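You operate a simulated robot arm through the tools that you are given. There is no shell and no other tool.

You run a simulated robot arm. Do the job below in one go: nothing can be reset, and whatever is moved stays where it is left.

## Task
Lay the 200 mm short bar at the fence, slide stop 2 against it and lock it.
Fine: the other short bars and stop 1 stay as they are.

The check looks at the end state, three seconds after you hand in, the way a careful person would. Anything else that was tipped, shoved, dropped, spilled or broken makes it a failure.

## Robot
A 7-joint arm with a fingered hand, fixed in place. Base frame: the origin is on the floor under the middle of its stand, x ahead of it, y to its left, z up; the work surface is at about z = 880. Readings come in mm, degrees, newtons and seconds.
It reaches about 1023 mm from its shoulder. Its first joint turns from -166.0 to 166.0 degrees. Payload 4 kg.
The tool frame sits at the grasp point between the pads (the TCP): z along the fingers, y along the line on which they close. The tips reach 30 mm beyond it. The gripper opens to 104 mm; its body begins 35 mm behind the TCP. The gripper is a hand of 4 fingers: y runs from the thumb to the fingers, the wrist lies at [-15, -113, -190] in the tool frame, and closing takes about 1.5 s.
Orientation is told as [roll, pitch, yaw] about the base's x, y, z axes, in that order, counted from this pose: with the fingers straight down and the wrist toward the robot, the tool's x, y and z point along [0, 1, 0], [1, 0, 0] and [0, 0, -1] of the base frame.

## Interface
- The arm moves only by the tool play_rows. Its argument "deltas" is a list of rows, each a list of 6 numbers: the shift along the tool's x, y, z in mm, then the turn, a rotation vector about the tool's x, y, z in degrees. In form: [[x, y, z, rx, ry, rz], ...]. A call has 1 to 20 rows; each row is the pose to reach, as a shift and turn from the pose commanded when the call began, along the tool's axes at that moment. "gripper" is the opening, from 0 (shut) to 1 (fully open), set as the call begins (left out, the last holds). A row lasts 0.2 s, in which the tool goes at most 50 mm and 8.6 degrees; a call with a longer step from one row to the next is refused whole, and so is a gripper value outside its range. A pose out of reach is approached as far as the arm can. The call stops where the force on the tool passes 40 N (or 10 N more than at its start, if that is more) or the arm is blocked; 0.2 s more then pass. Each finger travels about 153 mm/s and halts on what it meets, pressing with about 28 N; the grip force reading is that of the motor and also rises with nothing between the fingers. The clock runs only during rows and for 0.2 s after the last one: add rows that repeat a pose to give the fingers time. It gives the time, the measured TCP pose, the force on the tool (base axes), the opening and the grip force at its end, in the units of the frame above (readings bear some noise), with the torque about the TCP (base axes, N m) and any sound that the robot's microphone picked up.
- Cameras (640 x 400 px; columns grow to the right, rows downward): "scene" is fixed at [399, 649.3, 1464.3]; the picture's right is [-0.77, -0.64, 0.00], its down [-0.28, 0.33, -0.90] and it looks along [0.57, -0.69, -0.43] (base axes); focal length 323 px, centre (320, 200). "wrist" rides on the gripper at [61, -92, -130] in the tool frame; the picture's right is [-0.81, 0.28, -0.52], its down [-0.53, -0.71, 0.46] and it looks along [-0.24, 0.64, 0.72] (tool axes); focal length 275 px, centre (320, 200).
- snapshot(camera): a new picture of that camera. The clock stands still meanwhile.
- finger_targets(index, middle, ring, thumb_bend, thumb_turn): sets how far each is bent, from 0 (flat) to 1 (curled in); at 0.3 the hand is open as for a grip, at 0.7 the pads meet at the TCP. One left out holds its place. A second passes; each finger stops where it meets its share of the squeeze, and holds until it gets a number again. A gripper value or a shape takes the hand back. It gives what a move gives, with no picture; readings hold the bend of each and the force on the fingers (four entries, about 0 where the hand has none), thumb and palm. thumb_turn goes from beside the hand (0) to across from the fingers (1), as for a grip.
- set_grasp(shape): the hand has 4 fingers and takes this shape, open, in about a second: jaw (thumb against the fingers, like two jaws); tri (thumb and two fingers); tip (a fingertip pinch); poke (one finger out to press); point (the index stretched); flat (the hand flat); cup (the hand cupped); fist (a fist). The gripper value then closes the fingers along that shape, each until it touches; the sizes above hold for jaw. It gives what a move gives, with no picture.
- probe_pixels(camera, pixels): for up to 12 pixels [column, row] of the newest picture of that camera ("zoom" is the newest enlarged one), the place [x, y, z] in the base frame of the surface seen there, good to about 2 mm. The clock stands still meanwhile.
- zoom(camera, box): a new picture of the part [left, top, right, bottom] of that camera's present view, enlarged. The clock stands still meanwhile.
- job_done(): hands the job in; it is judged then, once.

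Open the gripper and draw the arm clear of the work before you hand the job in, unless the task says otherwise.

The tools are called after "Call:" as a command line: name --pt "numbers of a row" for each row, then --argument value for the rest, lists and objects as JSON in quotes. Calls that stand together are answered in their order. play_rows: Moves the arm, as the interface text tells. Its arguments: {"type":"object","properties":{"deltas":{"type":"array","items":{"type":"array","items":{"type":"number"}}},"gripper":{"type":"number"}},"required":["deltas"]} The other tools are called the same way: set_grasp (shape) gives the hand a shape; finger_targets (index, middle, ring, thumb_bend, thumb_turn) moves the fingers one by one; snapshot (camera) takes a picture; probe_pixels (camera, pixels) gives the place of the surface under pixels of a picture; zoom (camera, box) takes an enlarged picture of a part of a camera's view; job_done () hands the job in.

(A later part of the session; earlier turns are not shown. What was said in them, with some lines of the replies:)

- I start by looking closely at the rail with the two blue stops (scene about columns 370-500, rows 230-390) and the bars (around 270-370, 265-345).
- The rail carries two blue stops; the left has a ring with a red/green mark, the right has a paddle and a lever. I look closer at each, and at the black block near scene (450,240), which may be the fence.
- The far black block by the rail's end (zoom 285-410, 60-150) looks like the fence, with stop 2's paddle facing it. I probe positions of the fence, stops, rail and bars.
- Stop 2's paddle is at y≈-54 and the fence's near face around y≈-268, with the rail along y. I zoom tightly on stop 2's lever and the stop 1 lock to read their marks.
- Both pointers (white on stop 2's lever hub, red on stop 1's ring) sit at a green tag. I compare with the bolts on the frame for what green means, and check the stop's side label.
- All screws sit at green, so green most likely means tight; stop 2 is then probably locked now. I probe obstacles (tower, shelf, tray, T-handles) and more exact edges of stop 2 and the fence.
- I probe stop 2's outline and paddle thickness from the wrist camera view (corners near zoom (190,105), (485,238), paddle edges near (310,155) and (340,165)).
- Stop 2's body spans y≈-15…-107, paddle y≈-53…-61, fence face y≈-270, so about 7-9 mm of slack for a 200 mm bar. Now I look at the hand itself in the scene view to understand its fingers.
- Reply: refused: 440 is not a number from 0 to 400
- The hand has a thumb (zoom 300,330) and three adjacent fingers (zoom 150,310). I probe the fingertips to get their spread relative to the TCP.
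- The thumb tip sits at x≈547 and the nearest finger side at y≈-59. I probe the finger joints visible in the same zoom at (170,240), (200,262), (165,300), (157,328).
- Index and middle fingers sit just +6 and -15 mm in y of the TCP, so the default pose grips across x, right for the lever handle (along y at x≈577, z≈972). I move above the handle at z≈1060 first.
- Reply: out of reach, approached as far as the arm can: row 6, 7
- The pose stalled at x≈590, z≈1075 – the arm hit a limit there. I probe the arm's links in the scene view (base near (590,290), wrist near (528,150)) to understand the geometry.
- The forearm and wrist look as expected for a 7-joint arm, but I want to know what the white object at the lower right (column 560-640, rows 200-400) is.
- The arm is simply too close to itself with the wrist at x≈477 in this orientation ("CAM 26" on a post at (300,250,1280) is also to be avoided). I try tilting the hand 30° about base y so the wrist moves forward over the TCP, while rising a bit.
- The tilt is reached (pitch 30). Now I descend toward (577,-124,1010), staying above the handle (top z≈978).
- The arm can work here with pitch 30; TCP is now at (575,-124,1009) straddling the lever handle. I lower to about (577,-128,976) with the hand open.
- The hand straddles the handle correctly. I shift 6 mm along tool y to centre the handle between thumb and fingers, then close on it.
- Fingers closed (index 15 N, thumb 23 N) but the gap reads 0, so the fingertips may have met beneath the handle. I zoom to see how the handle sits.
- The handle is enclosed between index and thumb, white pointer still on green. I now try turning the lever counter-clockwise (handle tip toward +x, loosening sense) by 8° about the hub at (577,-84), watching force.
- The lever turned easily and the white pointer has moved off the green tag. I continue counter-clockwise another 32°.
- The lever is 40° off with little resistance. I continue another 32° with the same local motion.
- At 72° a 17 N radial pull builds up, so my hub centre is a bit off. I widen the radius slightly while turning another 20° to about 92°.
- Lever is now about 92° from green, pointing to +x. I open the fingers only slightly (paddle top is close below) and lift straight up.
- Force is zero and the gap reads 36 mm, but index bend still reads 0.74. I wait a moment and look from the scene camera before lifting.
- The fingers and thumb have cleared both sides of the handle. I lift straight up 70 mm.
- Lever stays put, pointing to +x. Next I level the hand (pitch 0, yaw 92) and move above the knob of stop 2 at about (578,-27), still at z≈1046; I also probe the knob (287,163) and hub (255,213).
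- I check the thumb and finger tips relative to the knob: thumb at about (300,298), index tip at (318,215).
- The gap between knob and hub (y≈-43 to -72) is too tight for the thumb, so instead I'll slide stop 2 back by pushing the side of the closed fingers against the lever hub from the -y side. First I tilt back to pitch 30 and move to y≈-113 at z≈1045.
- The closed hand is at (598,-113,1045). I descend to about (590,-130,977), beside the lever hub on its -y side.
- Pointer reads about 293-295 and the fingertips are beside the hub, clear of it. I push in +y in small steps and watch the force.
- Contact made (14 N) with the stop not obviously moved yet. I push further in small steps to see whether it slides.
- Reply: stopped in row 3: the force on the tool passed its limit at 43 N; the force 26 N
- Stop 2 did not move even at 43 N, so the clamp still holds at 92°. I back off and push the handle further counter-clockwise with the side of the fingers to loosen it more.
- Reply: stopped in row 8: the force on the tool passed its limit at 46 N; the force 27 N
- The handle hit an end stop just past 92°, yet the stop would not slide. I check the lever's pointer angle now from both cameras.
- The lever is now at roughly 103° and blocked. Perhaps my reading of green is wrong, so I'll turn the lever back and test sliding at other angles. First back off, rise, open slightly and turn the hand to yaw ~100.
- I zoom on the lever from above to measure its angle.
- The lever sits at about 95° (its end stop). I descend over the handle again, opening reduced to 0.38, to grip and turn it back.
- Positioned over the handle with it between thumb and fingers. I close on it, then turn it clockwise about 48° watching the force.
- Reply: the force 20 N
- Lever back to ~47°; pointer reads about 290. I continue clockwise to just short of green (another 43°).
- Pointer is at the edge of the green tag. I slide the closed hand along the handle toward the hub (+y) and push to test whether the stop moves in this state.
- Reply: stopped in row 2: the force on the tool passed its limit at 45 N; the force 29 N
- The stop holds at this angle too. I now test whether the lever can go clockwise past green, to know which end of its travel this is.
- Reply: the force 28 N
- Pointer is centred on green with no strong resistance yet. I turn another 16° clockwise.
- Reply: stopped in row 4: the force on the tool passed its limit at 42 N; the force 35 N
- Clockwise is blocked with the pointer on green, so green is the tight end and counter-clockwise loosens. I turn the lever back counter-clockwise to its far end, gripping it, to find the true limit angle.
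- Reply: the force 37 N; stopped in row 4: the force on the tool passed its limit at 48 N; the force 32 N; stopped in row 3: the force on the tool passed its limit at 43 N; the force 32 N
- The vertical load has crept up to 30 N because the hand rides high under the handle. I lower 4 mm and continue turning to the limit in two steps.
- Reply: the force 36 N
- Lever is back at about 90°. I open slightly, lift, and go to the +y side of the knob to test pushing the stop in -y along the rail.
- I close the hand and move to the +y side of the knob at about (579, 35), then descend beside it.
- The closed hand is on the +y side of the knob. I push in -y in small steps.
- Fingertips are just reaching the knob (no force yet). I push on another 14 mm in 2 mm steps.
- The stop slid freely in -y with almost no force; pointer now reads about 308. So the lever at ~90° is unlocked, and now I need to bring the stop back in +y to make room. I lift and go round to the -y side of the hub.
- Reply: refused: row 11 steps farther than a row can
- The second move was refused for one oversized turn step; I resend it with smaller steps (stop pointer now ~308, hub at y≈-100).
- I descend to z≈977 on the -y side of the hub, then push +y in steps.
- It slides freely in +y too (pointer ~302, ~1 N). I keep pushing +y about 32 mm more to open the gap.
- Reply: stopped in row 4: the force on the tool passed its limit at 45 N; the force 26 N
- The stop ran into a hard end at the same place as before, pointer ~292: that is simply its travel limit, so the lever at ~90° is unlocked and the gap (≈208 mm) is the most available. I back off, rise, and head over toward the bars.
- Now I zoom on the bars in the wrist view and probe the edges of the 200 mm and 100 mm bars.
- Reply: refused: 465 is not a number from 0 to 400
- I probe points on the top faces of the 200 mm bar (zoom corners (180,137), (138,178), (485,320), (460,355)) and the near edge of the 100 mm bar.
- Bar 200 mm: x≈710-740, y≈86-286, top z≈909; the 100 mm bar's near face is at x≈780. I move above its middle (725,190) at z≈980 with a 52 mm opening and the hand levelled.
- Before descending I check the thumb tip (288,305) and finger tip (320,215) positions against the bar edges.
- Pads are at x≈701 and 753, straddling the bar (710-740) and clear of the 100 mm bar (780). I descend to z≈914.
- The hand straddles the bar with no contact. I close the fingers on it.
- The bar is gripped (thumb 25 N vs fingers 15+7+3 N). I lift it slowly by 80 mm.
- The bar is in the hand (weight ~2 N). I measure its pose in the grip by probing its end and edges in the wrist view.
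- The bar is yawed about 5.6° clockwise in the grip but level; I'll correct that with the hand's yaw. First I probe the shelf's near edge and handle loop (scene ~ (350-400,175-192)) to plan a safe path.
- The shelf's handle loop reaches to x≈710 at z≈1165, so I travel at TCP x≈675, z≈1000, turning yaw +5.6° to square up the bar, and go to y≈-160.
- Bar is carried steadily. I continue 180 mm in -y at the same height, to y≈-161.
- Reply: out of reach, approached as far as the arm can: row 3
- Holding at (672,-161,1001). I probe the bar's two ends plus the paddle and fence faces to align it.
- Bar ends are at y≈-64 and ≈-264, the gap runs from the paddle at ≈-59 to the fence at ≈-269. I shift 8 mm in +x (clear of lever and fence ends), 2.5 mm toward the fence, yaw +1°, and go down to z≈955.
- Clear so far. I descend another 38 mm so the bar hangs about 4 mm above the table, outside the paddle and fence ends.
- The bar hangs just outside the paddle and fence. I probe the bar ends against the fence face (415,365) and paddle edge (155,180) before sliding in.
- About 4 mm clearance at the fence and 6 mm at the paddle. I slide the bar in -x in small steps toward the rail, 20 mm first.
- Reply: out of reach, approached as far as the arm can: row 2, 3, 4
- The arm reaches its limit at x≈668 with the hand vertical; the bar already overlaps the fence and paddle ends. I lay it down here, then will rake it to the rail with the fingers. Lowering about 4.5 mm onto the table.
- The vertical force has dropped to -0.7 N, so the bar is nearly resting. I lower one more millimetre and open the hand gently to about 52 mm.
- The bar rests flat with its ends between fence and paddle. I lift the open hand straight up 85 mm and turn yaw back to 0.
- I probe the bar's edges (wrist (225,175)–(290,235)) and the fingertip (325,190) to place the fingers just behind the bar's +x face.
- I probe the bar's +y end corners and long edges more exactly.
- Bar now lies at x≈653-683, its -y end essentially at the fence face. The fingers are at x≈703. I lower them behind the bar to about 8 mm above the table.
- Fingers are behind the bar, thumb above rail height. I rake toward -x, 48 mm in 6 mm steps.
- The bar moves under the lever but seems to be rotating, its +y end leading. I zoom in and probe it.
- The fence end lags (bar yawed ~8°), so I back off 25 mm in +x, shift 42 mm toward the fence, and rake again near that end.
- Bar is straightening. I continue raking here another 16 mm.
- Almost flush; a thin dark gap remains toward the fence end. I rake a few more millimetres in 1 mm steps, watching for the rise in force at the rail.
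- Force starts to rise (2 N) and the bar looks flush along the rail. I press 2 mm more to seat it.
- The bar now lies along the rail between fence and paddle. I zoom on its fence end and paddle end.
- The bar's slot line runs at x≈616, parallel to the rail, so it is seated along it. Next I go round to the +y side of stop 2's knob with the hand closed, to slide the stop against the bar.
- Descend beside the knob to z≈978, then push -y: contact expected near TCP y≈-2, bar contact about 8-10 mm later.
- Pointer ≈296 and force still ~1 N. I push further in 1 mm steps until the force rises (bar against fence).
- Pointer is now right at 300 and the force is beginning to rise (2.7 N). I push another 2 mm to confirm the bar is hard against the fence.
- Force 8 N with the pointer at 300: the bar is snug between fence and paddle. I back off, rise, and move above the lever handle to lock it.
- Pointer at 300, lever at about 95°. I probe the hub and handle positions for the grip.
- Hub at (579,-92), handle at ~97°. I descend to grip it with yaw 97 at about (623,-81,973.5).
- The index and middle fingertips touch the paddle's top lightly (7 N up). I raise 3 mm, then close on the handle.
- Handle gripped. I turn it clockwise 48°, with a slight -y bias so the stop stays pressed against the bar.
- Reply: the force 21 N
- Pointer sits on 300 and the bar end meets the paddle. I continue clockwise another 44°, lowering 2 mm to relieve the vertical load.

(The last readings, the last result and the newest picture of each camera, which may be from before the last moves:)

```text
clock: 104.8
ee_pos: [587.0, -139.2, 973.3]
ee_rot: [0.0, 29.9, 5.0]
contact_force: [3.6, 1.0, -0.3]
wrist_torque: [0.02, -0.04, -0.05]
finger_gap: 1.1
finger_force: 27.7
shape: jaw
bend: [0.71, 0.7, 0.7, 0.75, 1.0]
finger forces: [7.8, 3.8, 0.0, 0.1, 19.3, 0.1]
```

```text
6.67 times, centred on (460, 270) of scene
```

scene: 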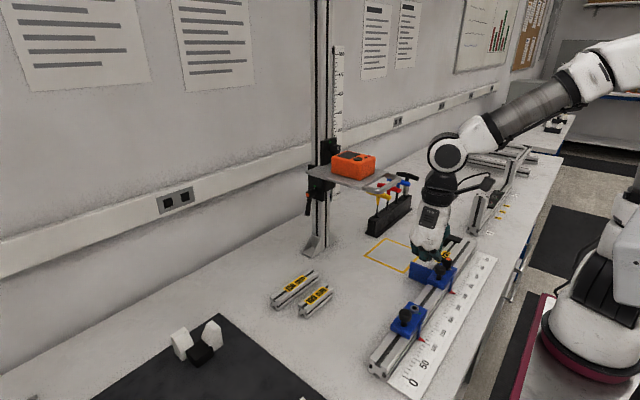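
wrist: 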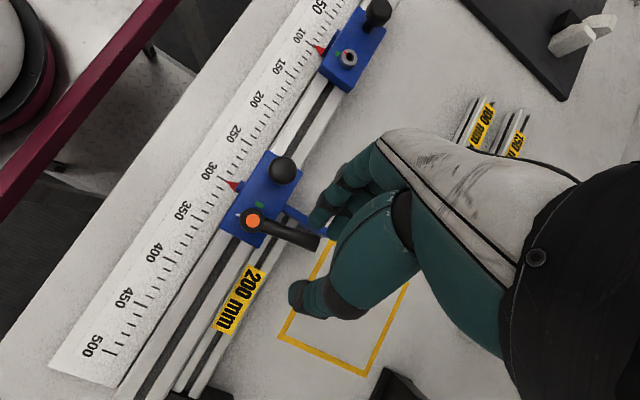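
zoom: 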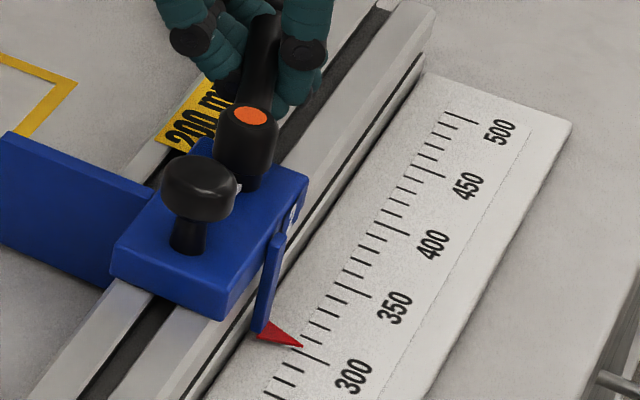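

Lever is at ~5° with the pointer at the edge of green, stop still at 300. I turn clockwise further in 4° steps until it comes up tight.

Call:
play_rows --pt "-0.2 -2.8 1.6 0 2 3.46" --pt "-0.1 -5.5 3.2 0 4 6.93" --pt "0.2 -8.3 4.8 0 6 10.4" --pt "0.7 -11 6.35 0 8 13.86" --pt "0.7 -11 6.35 0 8 13.86"

Call:
zoom --camera "wrist" --box '[180, 130, 360, 300]'

Call:
zoom --camera "scene" --box '[430, 240, 490, 300]'

```text
clock: 106.0
ee_pos: [575.8, -139.7, 973.1]
ee_rot: [0.1, 29.9, -10.8]
contact_force: [10.0, -2.2, -7.2]
wrist_torque: [-0.03, -0.11, -0.01]
finger_gap: 1.1
finger_force: 28.1
shape: jaw
bend: [0.71, 0.7, 0.7, 0.75, 1.0]
finger forces: [10.0, 6.4, 0.0, 0.1, 17.9, 0.0]
```

```text
2.35 times, centred on (270, 215) of wrist
```

zoom: 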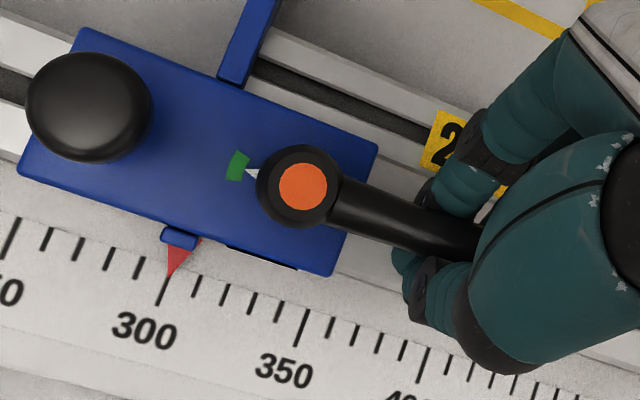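

```text
6.67 times, centred on (460, 270) of scene
```

zoom: 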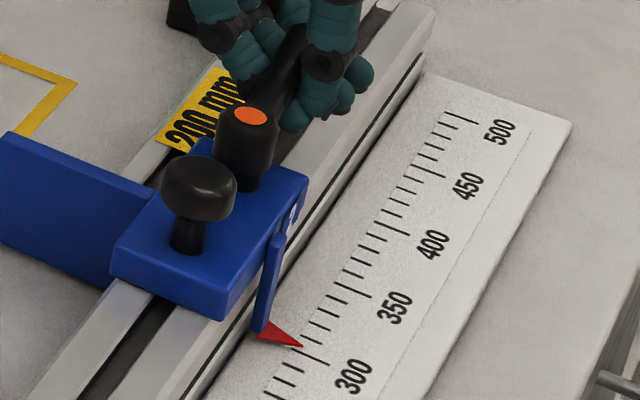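

Pointer is on green and resistance has reached 10 N. I press the handle firmly further in -x to make sure it is fully tight.

Call:
play_rows --pt "0 -1.3 0.75 0 0 0" --pt "0 -2.6 1.5 0 0 0" --pt "0 -3.9 2.25 0 0 0" --pt "0 -5.2 3 0 0 0" --pt "0 -6.5 3.75 0 0 0"

Call:
zoom --camera "wrist" --box '[180, 130, 360, 300]'

```text
clock: 107.2
ee_pos: [569.4, -136.9, 975.1]
ee_rot: [0.1, 29.7, -10.9]
contact_force: [30.6, -7.0, -6.4]
wrist_torque: [-0.04, -0.27, -0.07]
finger_gap: 1.7
finger_force: 28.2
shape: jaw
bend: [0.71, 0.7, 0.7, 0.78, 1.0]
finger forces: [21.3, 10.5, 0.1, 0.1, 11.3, 0.0]
```

```text
2.35 times, centred on (270, 215) of wrist
```

zoom: 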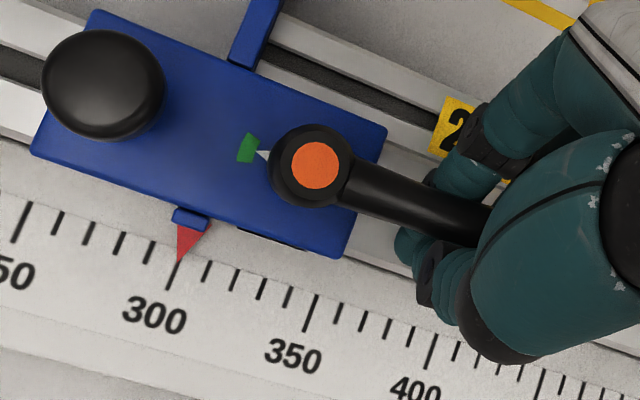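

Resistance is 30 N with the pointer centred on green. One last push up to the force limit.

Call:
play_rows --pt "0 -1.3 0.75 0 0 0" --pt "0 -2.6 1.5 0 0 0" --pt "0 -3.9 2.25 0 0 0"

Call:
zoom --camera "wrist" --box '[220, 160, 300, 230]'

```text
clock: 107.9
ee_pos: [567.0, -138.3, 975.4]
ee_rot: [0.2, 29.5, -11.1]
contact_force: [25.6, -6.8, -20.7]
wrist_torque: [0.02, -0.03, -0.09]
finger_gap: 2.3
finger_force: 28.5
shape: jaw
bend: [0.72, 0.7, 0.7, 0.78, 1.0]
finger forces: [23.5, 14.2, 0.0, 0.1, 13.4, 0.1]
stopped in row 3: the force on the tool passed its limit at 43 N (the readings are from after the stop); the commanded pose is now the measured one
```

```text
5.71 times, centred on (260, 195) of wrist
```

zoom: 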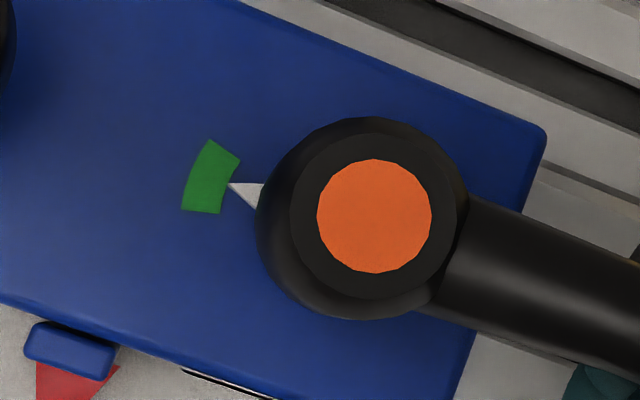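

Lever is tight with the pointer centred on green. I open the hand in place so the lever isn't dragged back.

Call:
play_rows --pt "0 0 0 0 0 0" --pt "0 0 0 0 0 0" --pt "0 0 0 0 0 0" --pt "0 0 0 0 0 0" --pt "0 0 0 0 0 0" --gripper 0.6

Call:
zoom --camera "wrist" --box '[180, 130, 360, 300]'

Call:
zoom --camera "scene" --box '[430, 220, 500, 290]'

```text
clock: 109.1
ee_pos: [564.0, -136.9, 974.8]
ee_rot: [0.2, 29.6, -10.8]
contact_force: [0.5, -0.9, -0.7]
wrist_torque: [0.03, -0.01, -0.02]
finger_gap: 62.2
finger_force: 0.0
shape: jaw
bend: [0.29, 0.41, 0.37, 0.65, 1.0]
finger forces: [0.0, 0.0, 0.0, 0.0, 0.0, 0.0]
```

```text
2.35 times, centred on (270, 215) of wrist
```

zoom: 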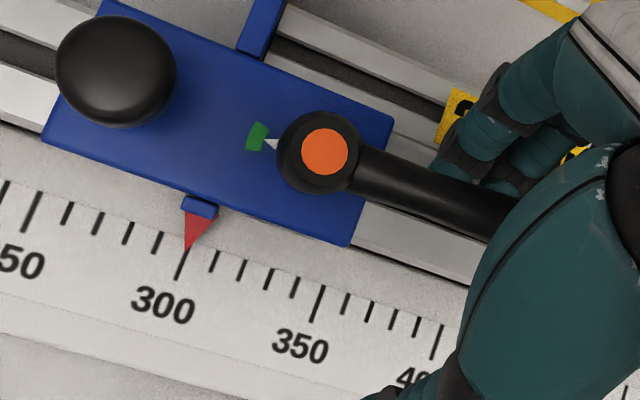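

```text
5.71 times, centred on (465, 255) of scene
```

zoom: 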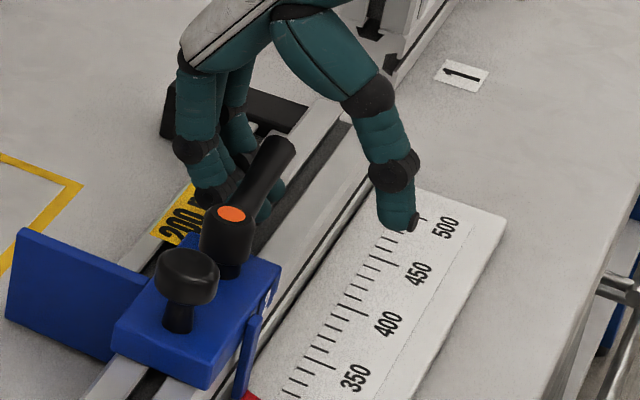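

Hand is free of the lever, which stays on green. I lift straight up 90 mm.

Call:
play_rows --pt "0 -5 -8.7 0 0 0" --pt "0 -15 -26 0 0 0" --pt "0 -30 -52 0 0 0" --pt "0 -45 -78 0 0 0" --pt "0 -45 -78 0 0 0"

Call:
snapshot --camera "wrist"

Call:
zoom --camera "wrist" --box '[140, 120, 320, 280]'

Call:
zoom --camera "scene" --box '[410, 210, 500, 300]'

```text
clock: 110.3
ee_pos: [564.3, -138.5, 1067.0]
ee_rot: [0.2, 29.6, -11.0]
contact_force: [0.0, -0.8, 0.4]
wrist_torque: [0.0, 0.0, 0.0]
finger_gap: 62.4
finger_force: 0.1
shape: jaw
bend: [0.29, 0.4, 0.37, 0.65, 1.0]
finger forces: [0.0, 0.1, 0.0, 0.0, 0.0, 0.0]
```

```text
taken
```

wrist: 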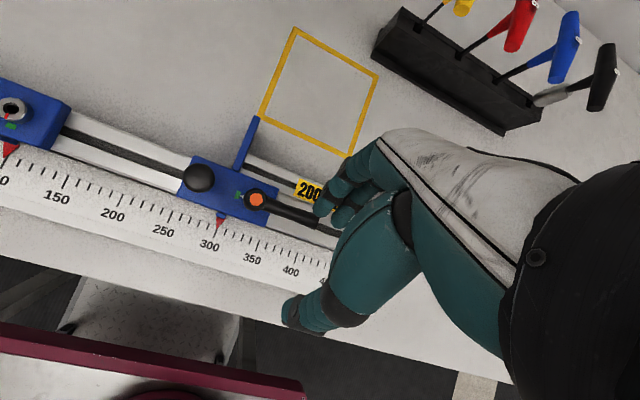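

```text
2.50 times, centred on (230, 200) of wrist
```

zoom: 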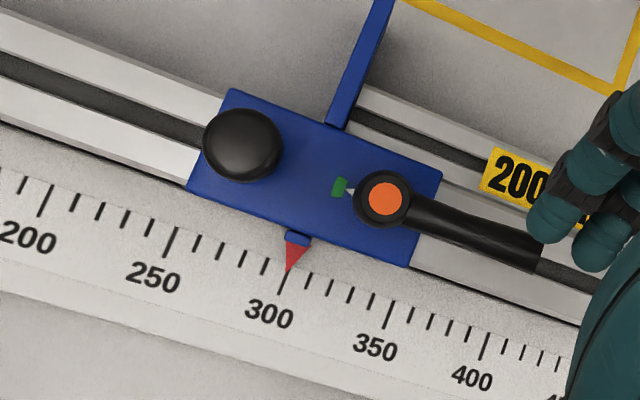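

```text
4.44 times, centred on (455, 255) of scene
```

zoom: 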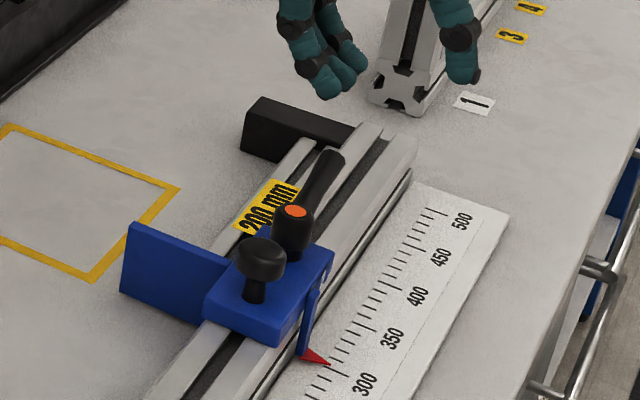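

The stop reads 300, lever on green, bar between paddle and fence. I raise the arm well clear toward its start pose and open the hand, then inspect the fence end.

Call:
play_rows --pt "0 -20 -35 0 0 0" --pt "0 -40 -69 0 0 0" --pt "0 -60 -104 0 0 0" --pt "0 -75 -130 0 0 0" --pt "0 -80 -155 0 0 0" --pt "5 -65 -175 0 0 0" --pt "10 -50 -195 0 0 0" --pt "10 -50 -195 0 0 0" --gripper 1

Call:
snapshot --camera "wrist"

Call:
snapshot --camera "scene"

```text
clock: 112.1
ee_pos: [617.2, -138.6, 1258.8]
ee_rot: [0.1, 29.6, -10.9]
contact_force: [0.7, -1.0, -0.1]
wrist_torque: [0.01, 0.02, 0.01]
finger_gap: 103.7
finger_force: 0.1
shape: jaw
bend: [0.3, 0.3, 0.3, 0.3, 0.98]
finger forces: [0.1, 0.1, 0.0, 0.1, 0.1, 0.0]
```

```text
taken
```

wrist: 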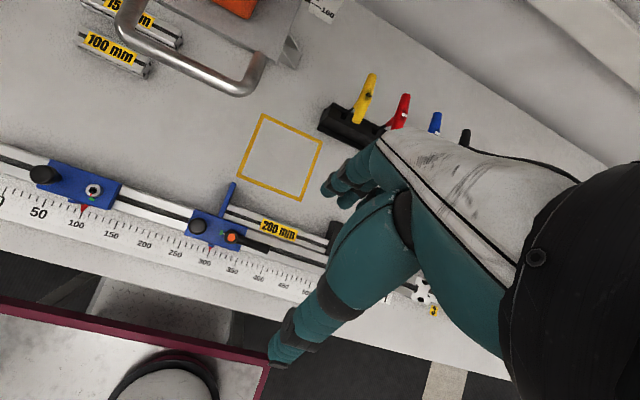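

```text
taken
```

scene: 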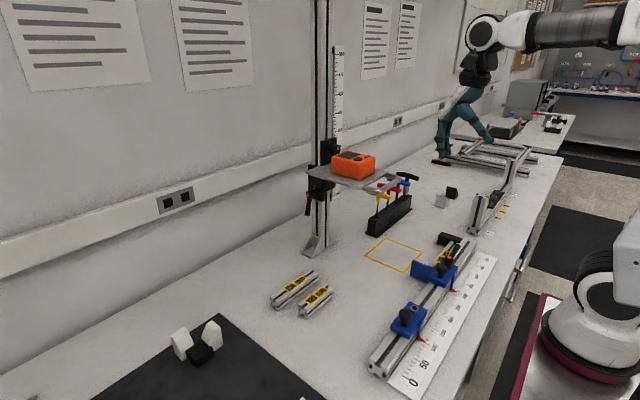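

The arm is clear. I zoom on both ends of the bar and on the lock mark for a final check.

Call:
zoom --camera "wrist" --box '[180, 170, 350, 280]'

Call:
zoom --camera "wrist" --box '[290, 200, 350, 260]'

Call:
zoom --camera "wrist" --box '[190, 180, 270, 260]'

Call:
zoom --camera "scene" --box '[425, 225, 485, 285]'

```text
3.64 times, centred on (265, 225) of wrist
```

zoom: 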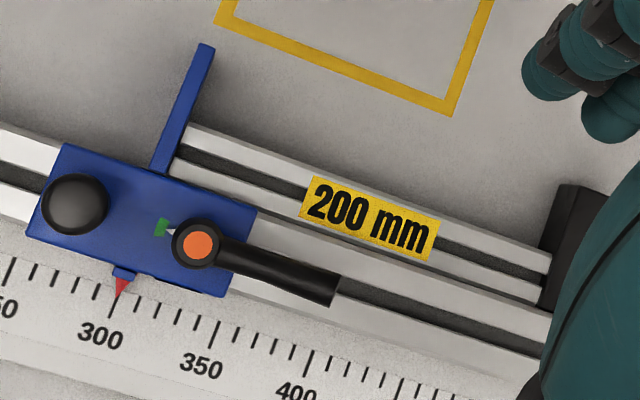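

```text
6.67 times, centred on (320, 230) of wrist
```

zoom: 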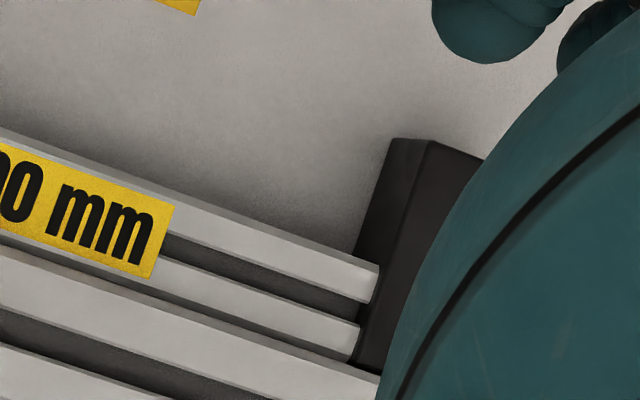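

```text
5.00 times, centred on (230, 220) of wrist
```

zoom: 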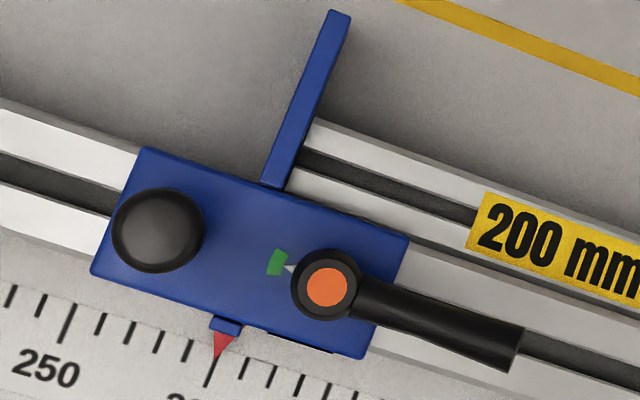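

```text
6.67 times, centred on (455, 255) of scene
```

zoom: 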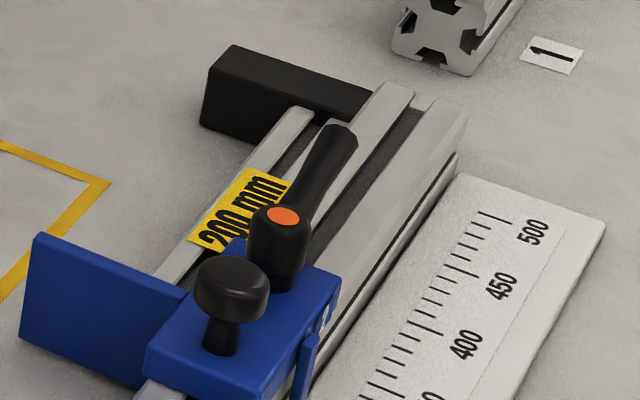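

Bar is flush between fence and paddle and the pointer is on green. I return the hand to its start pose and compare the lever mark from the same viewpoint as at the beginning.

Call:
play_rows --pt "0 -6 -10 -7.4 0 0" --pt "0 -12 -20 -14.8 0 0" --pt "0 -18 -31 -22.2 0 0" --pt "0 -24 -42 -29.6 0 0" --pt "0 -24 -42 -29.6 0 0"

Call:
play_rows --pt "30 0 0 0 0 -5.5" --pt "66 0 0 0 0 -10.9" --pt "66 0 0 0 0 -10.9"

Call:
zoom --camera "wrist" --box '[140, 270, 320, 400]'

Call:
snapshot --camera "wrist"

```text
clock: 113.3
ee_pos: [617.1, -137.6, 1307.7]
ee_rot: [0.1, 0.0, -11.0]
contact_force: [0.9, -0.2, 1.0]
wrist_torque: [0.02, -0.03, 0.01]
finger_gap: 103.5
finger_force: 0.0
shape: jaw
bend: [0.3, 0.3, 0.3, 0.3, 0.98]
finger forces: [0.0, 0.0, 0.0, 0.0, 0.0, 0.0]
```

```text
clock: 114.1
ee_pos: [631.5, -71.5, 1308.3]
ee_rot: [0.1, 0.1, 0.0]
contact_force: [0.0, -0.2, -0.2]
wrist_torque: [0.01, 0.02, -0.03]
finger_gap: 103.8
finger_force: 0.0
shape: jaw
bend: [0.3, 0.3, 0.3, 0.3, 0.98]
finger forces: [0.1, 0.0, 0.0, 0.1, 0.0, 0.0]
```

```text
3.08 times, centred on (230, 335) of wrist
```

zoom: 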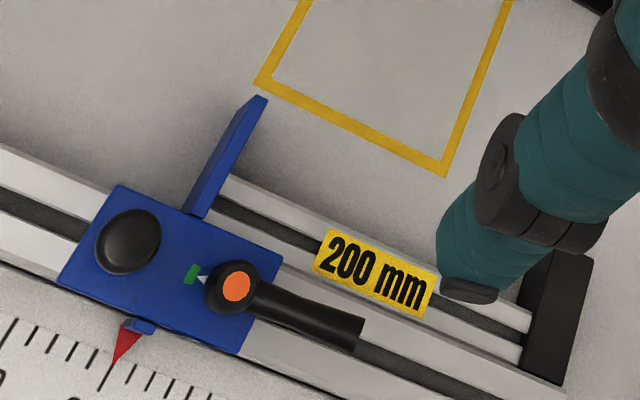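

```text
taken
```

wrist: 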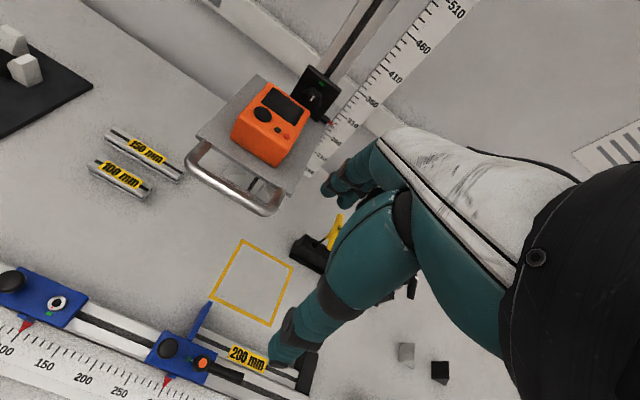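

Pointer on green as at the start, bar from paddle to fence. I take a last close look at the fence end and the stop 1 / other bars for disturbance.

Call:
zoom --camera "wrist" --box '[270, 340, 330, 400]'

Call:
probe_pixels --camera "zoom" --pixels '[[200, 150], [230, 165], [255, 185], [280, 140], [300, 150], [180, 190], [220, 215], [240, 225]]'

Call:
zoom --camera "wrist" --box '[165, 310, 235, 380]'

Call:
zoom --camera "scene" --box '[250, 230, 450, 390]'

```text
6.67 times, centred on (300, 370) of wrist
```

zoom: 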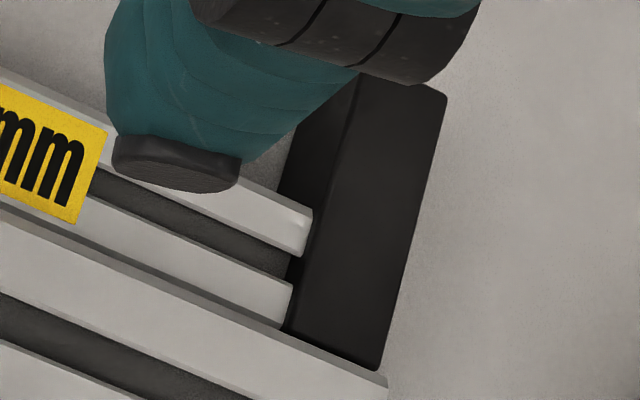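

```text
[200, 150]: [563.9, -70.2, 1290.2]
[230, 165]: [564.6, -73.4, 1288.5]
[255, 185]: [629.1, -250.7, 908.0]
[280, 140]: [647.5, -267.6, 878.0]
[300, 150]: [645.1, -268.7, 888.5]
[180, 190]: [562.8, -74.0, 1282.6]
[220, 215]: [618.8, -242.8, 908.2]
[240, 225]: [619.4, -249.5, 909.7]
```

```text
5.71 times, centred on (200, 345) of wrist
```

zoom: 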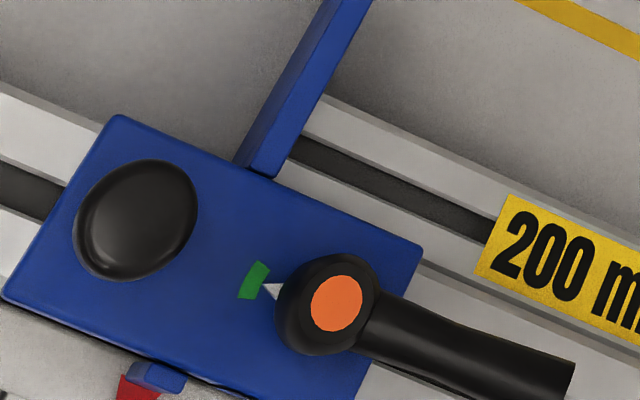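

```text
2.50 times, centred on (350, 310) of scene
```

zoom: 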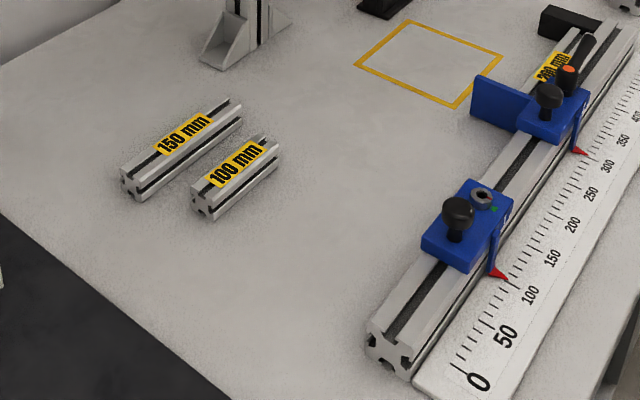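

The bar's end butts the fence and its other end the paddle. Stop 2 reads 300 with the lever tight on green. The other bars and stop 1 are untouched, and the open hand is well clear, so I hand in.

Call:
job_done

```text
The job is handed in.
```

The 200 mm bar is in place: its end is against the fence and its side lies along the rail. Stop 2 is pushed up against the bar's other end, reads 300 on the scale, and is locked.

- **Lock:** I turned stop 2's lever until it came up hard at the force limit (43 N), with its pointer centred on the green mark. I did not push on the locked stop to test that it holds.
- **What moved:** only the 200 mm bar, stop 2 and its lever changed place. The 100 mm and 150 mm bars and stop 1 look undisturbed in the final pictures.
- **Arm:** the hand is open and well above the bench, close to its starting position.
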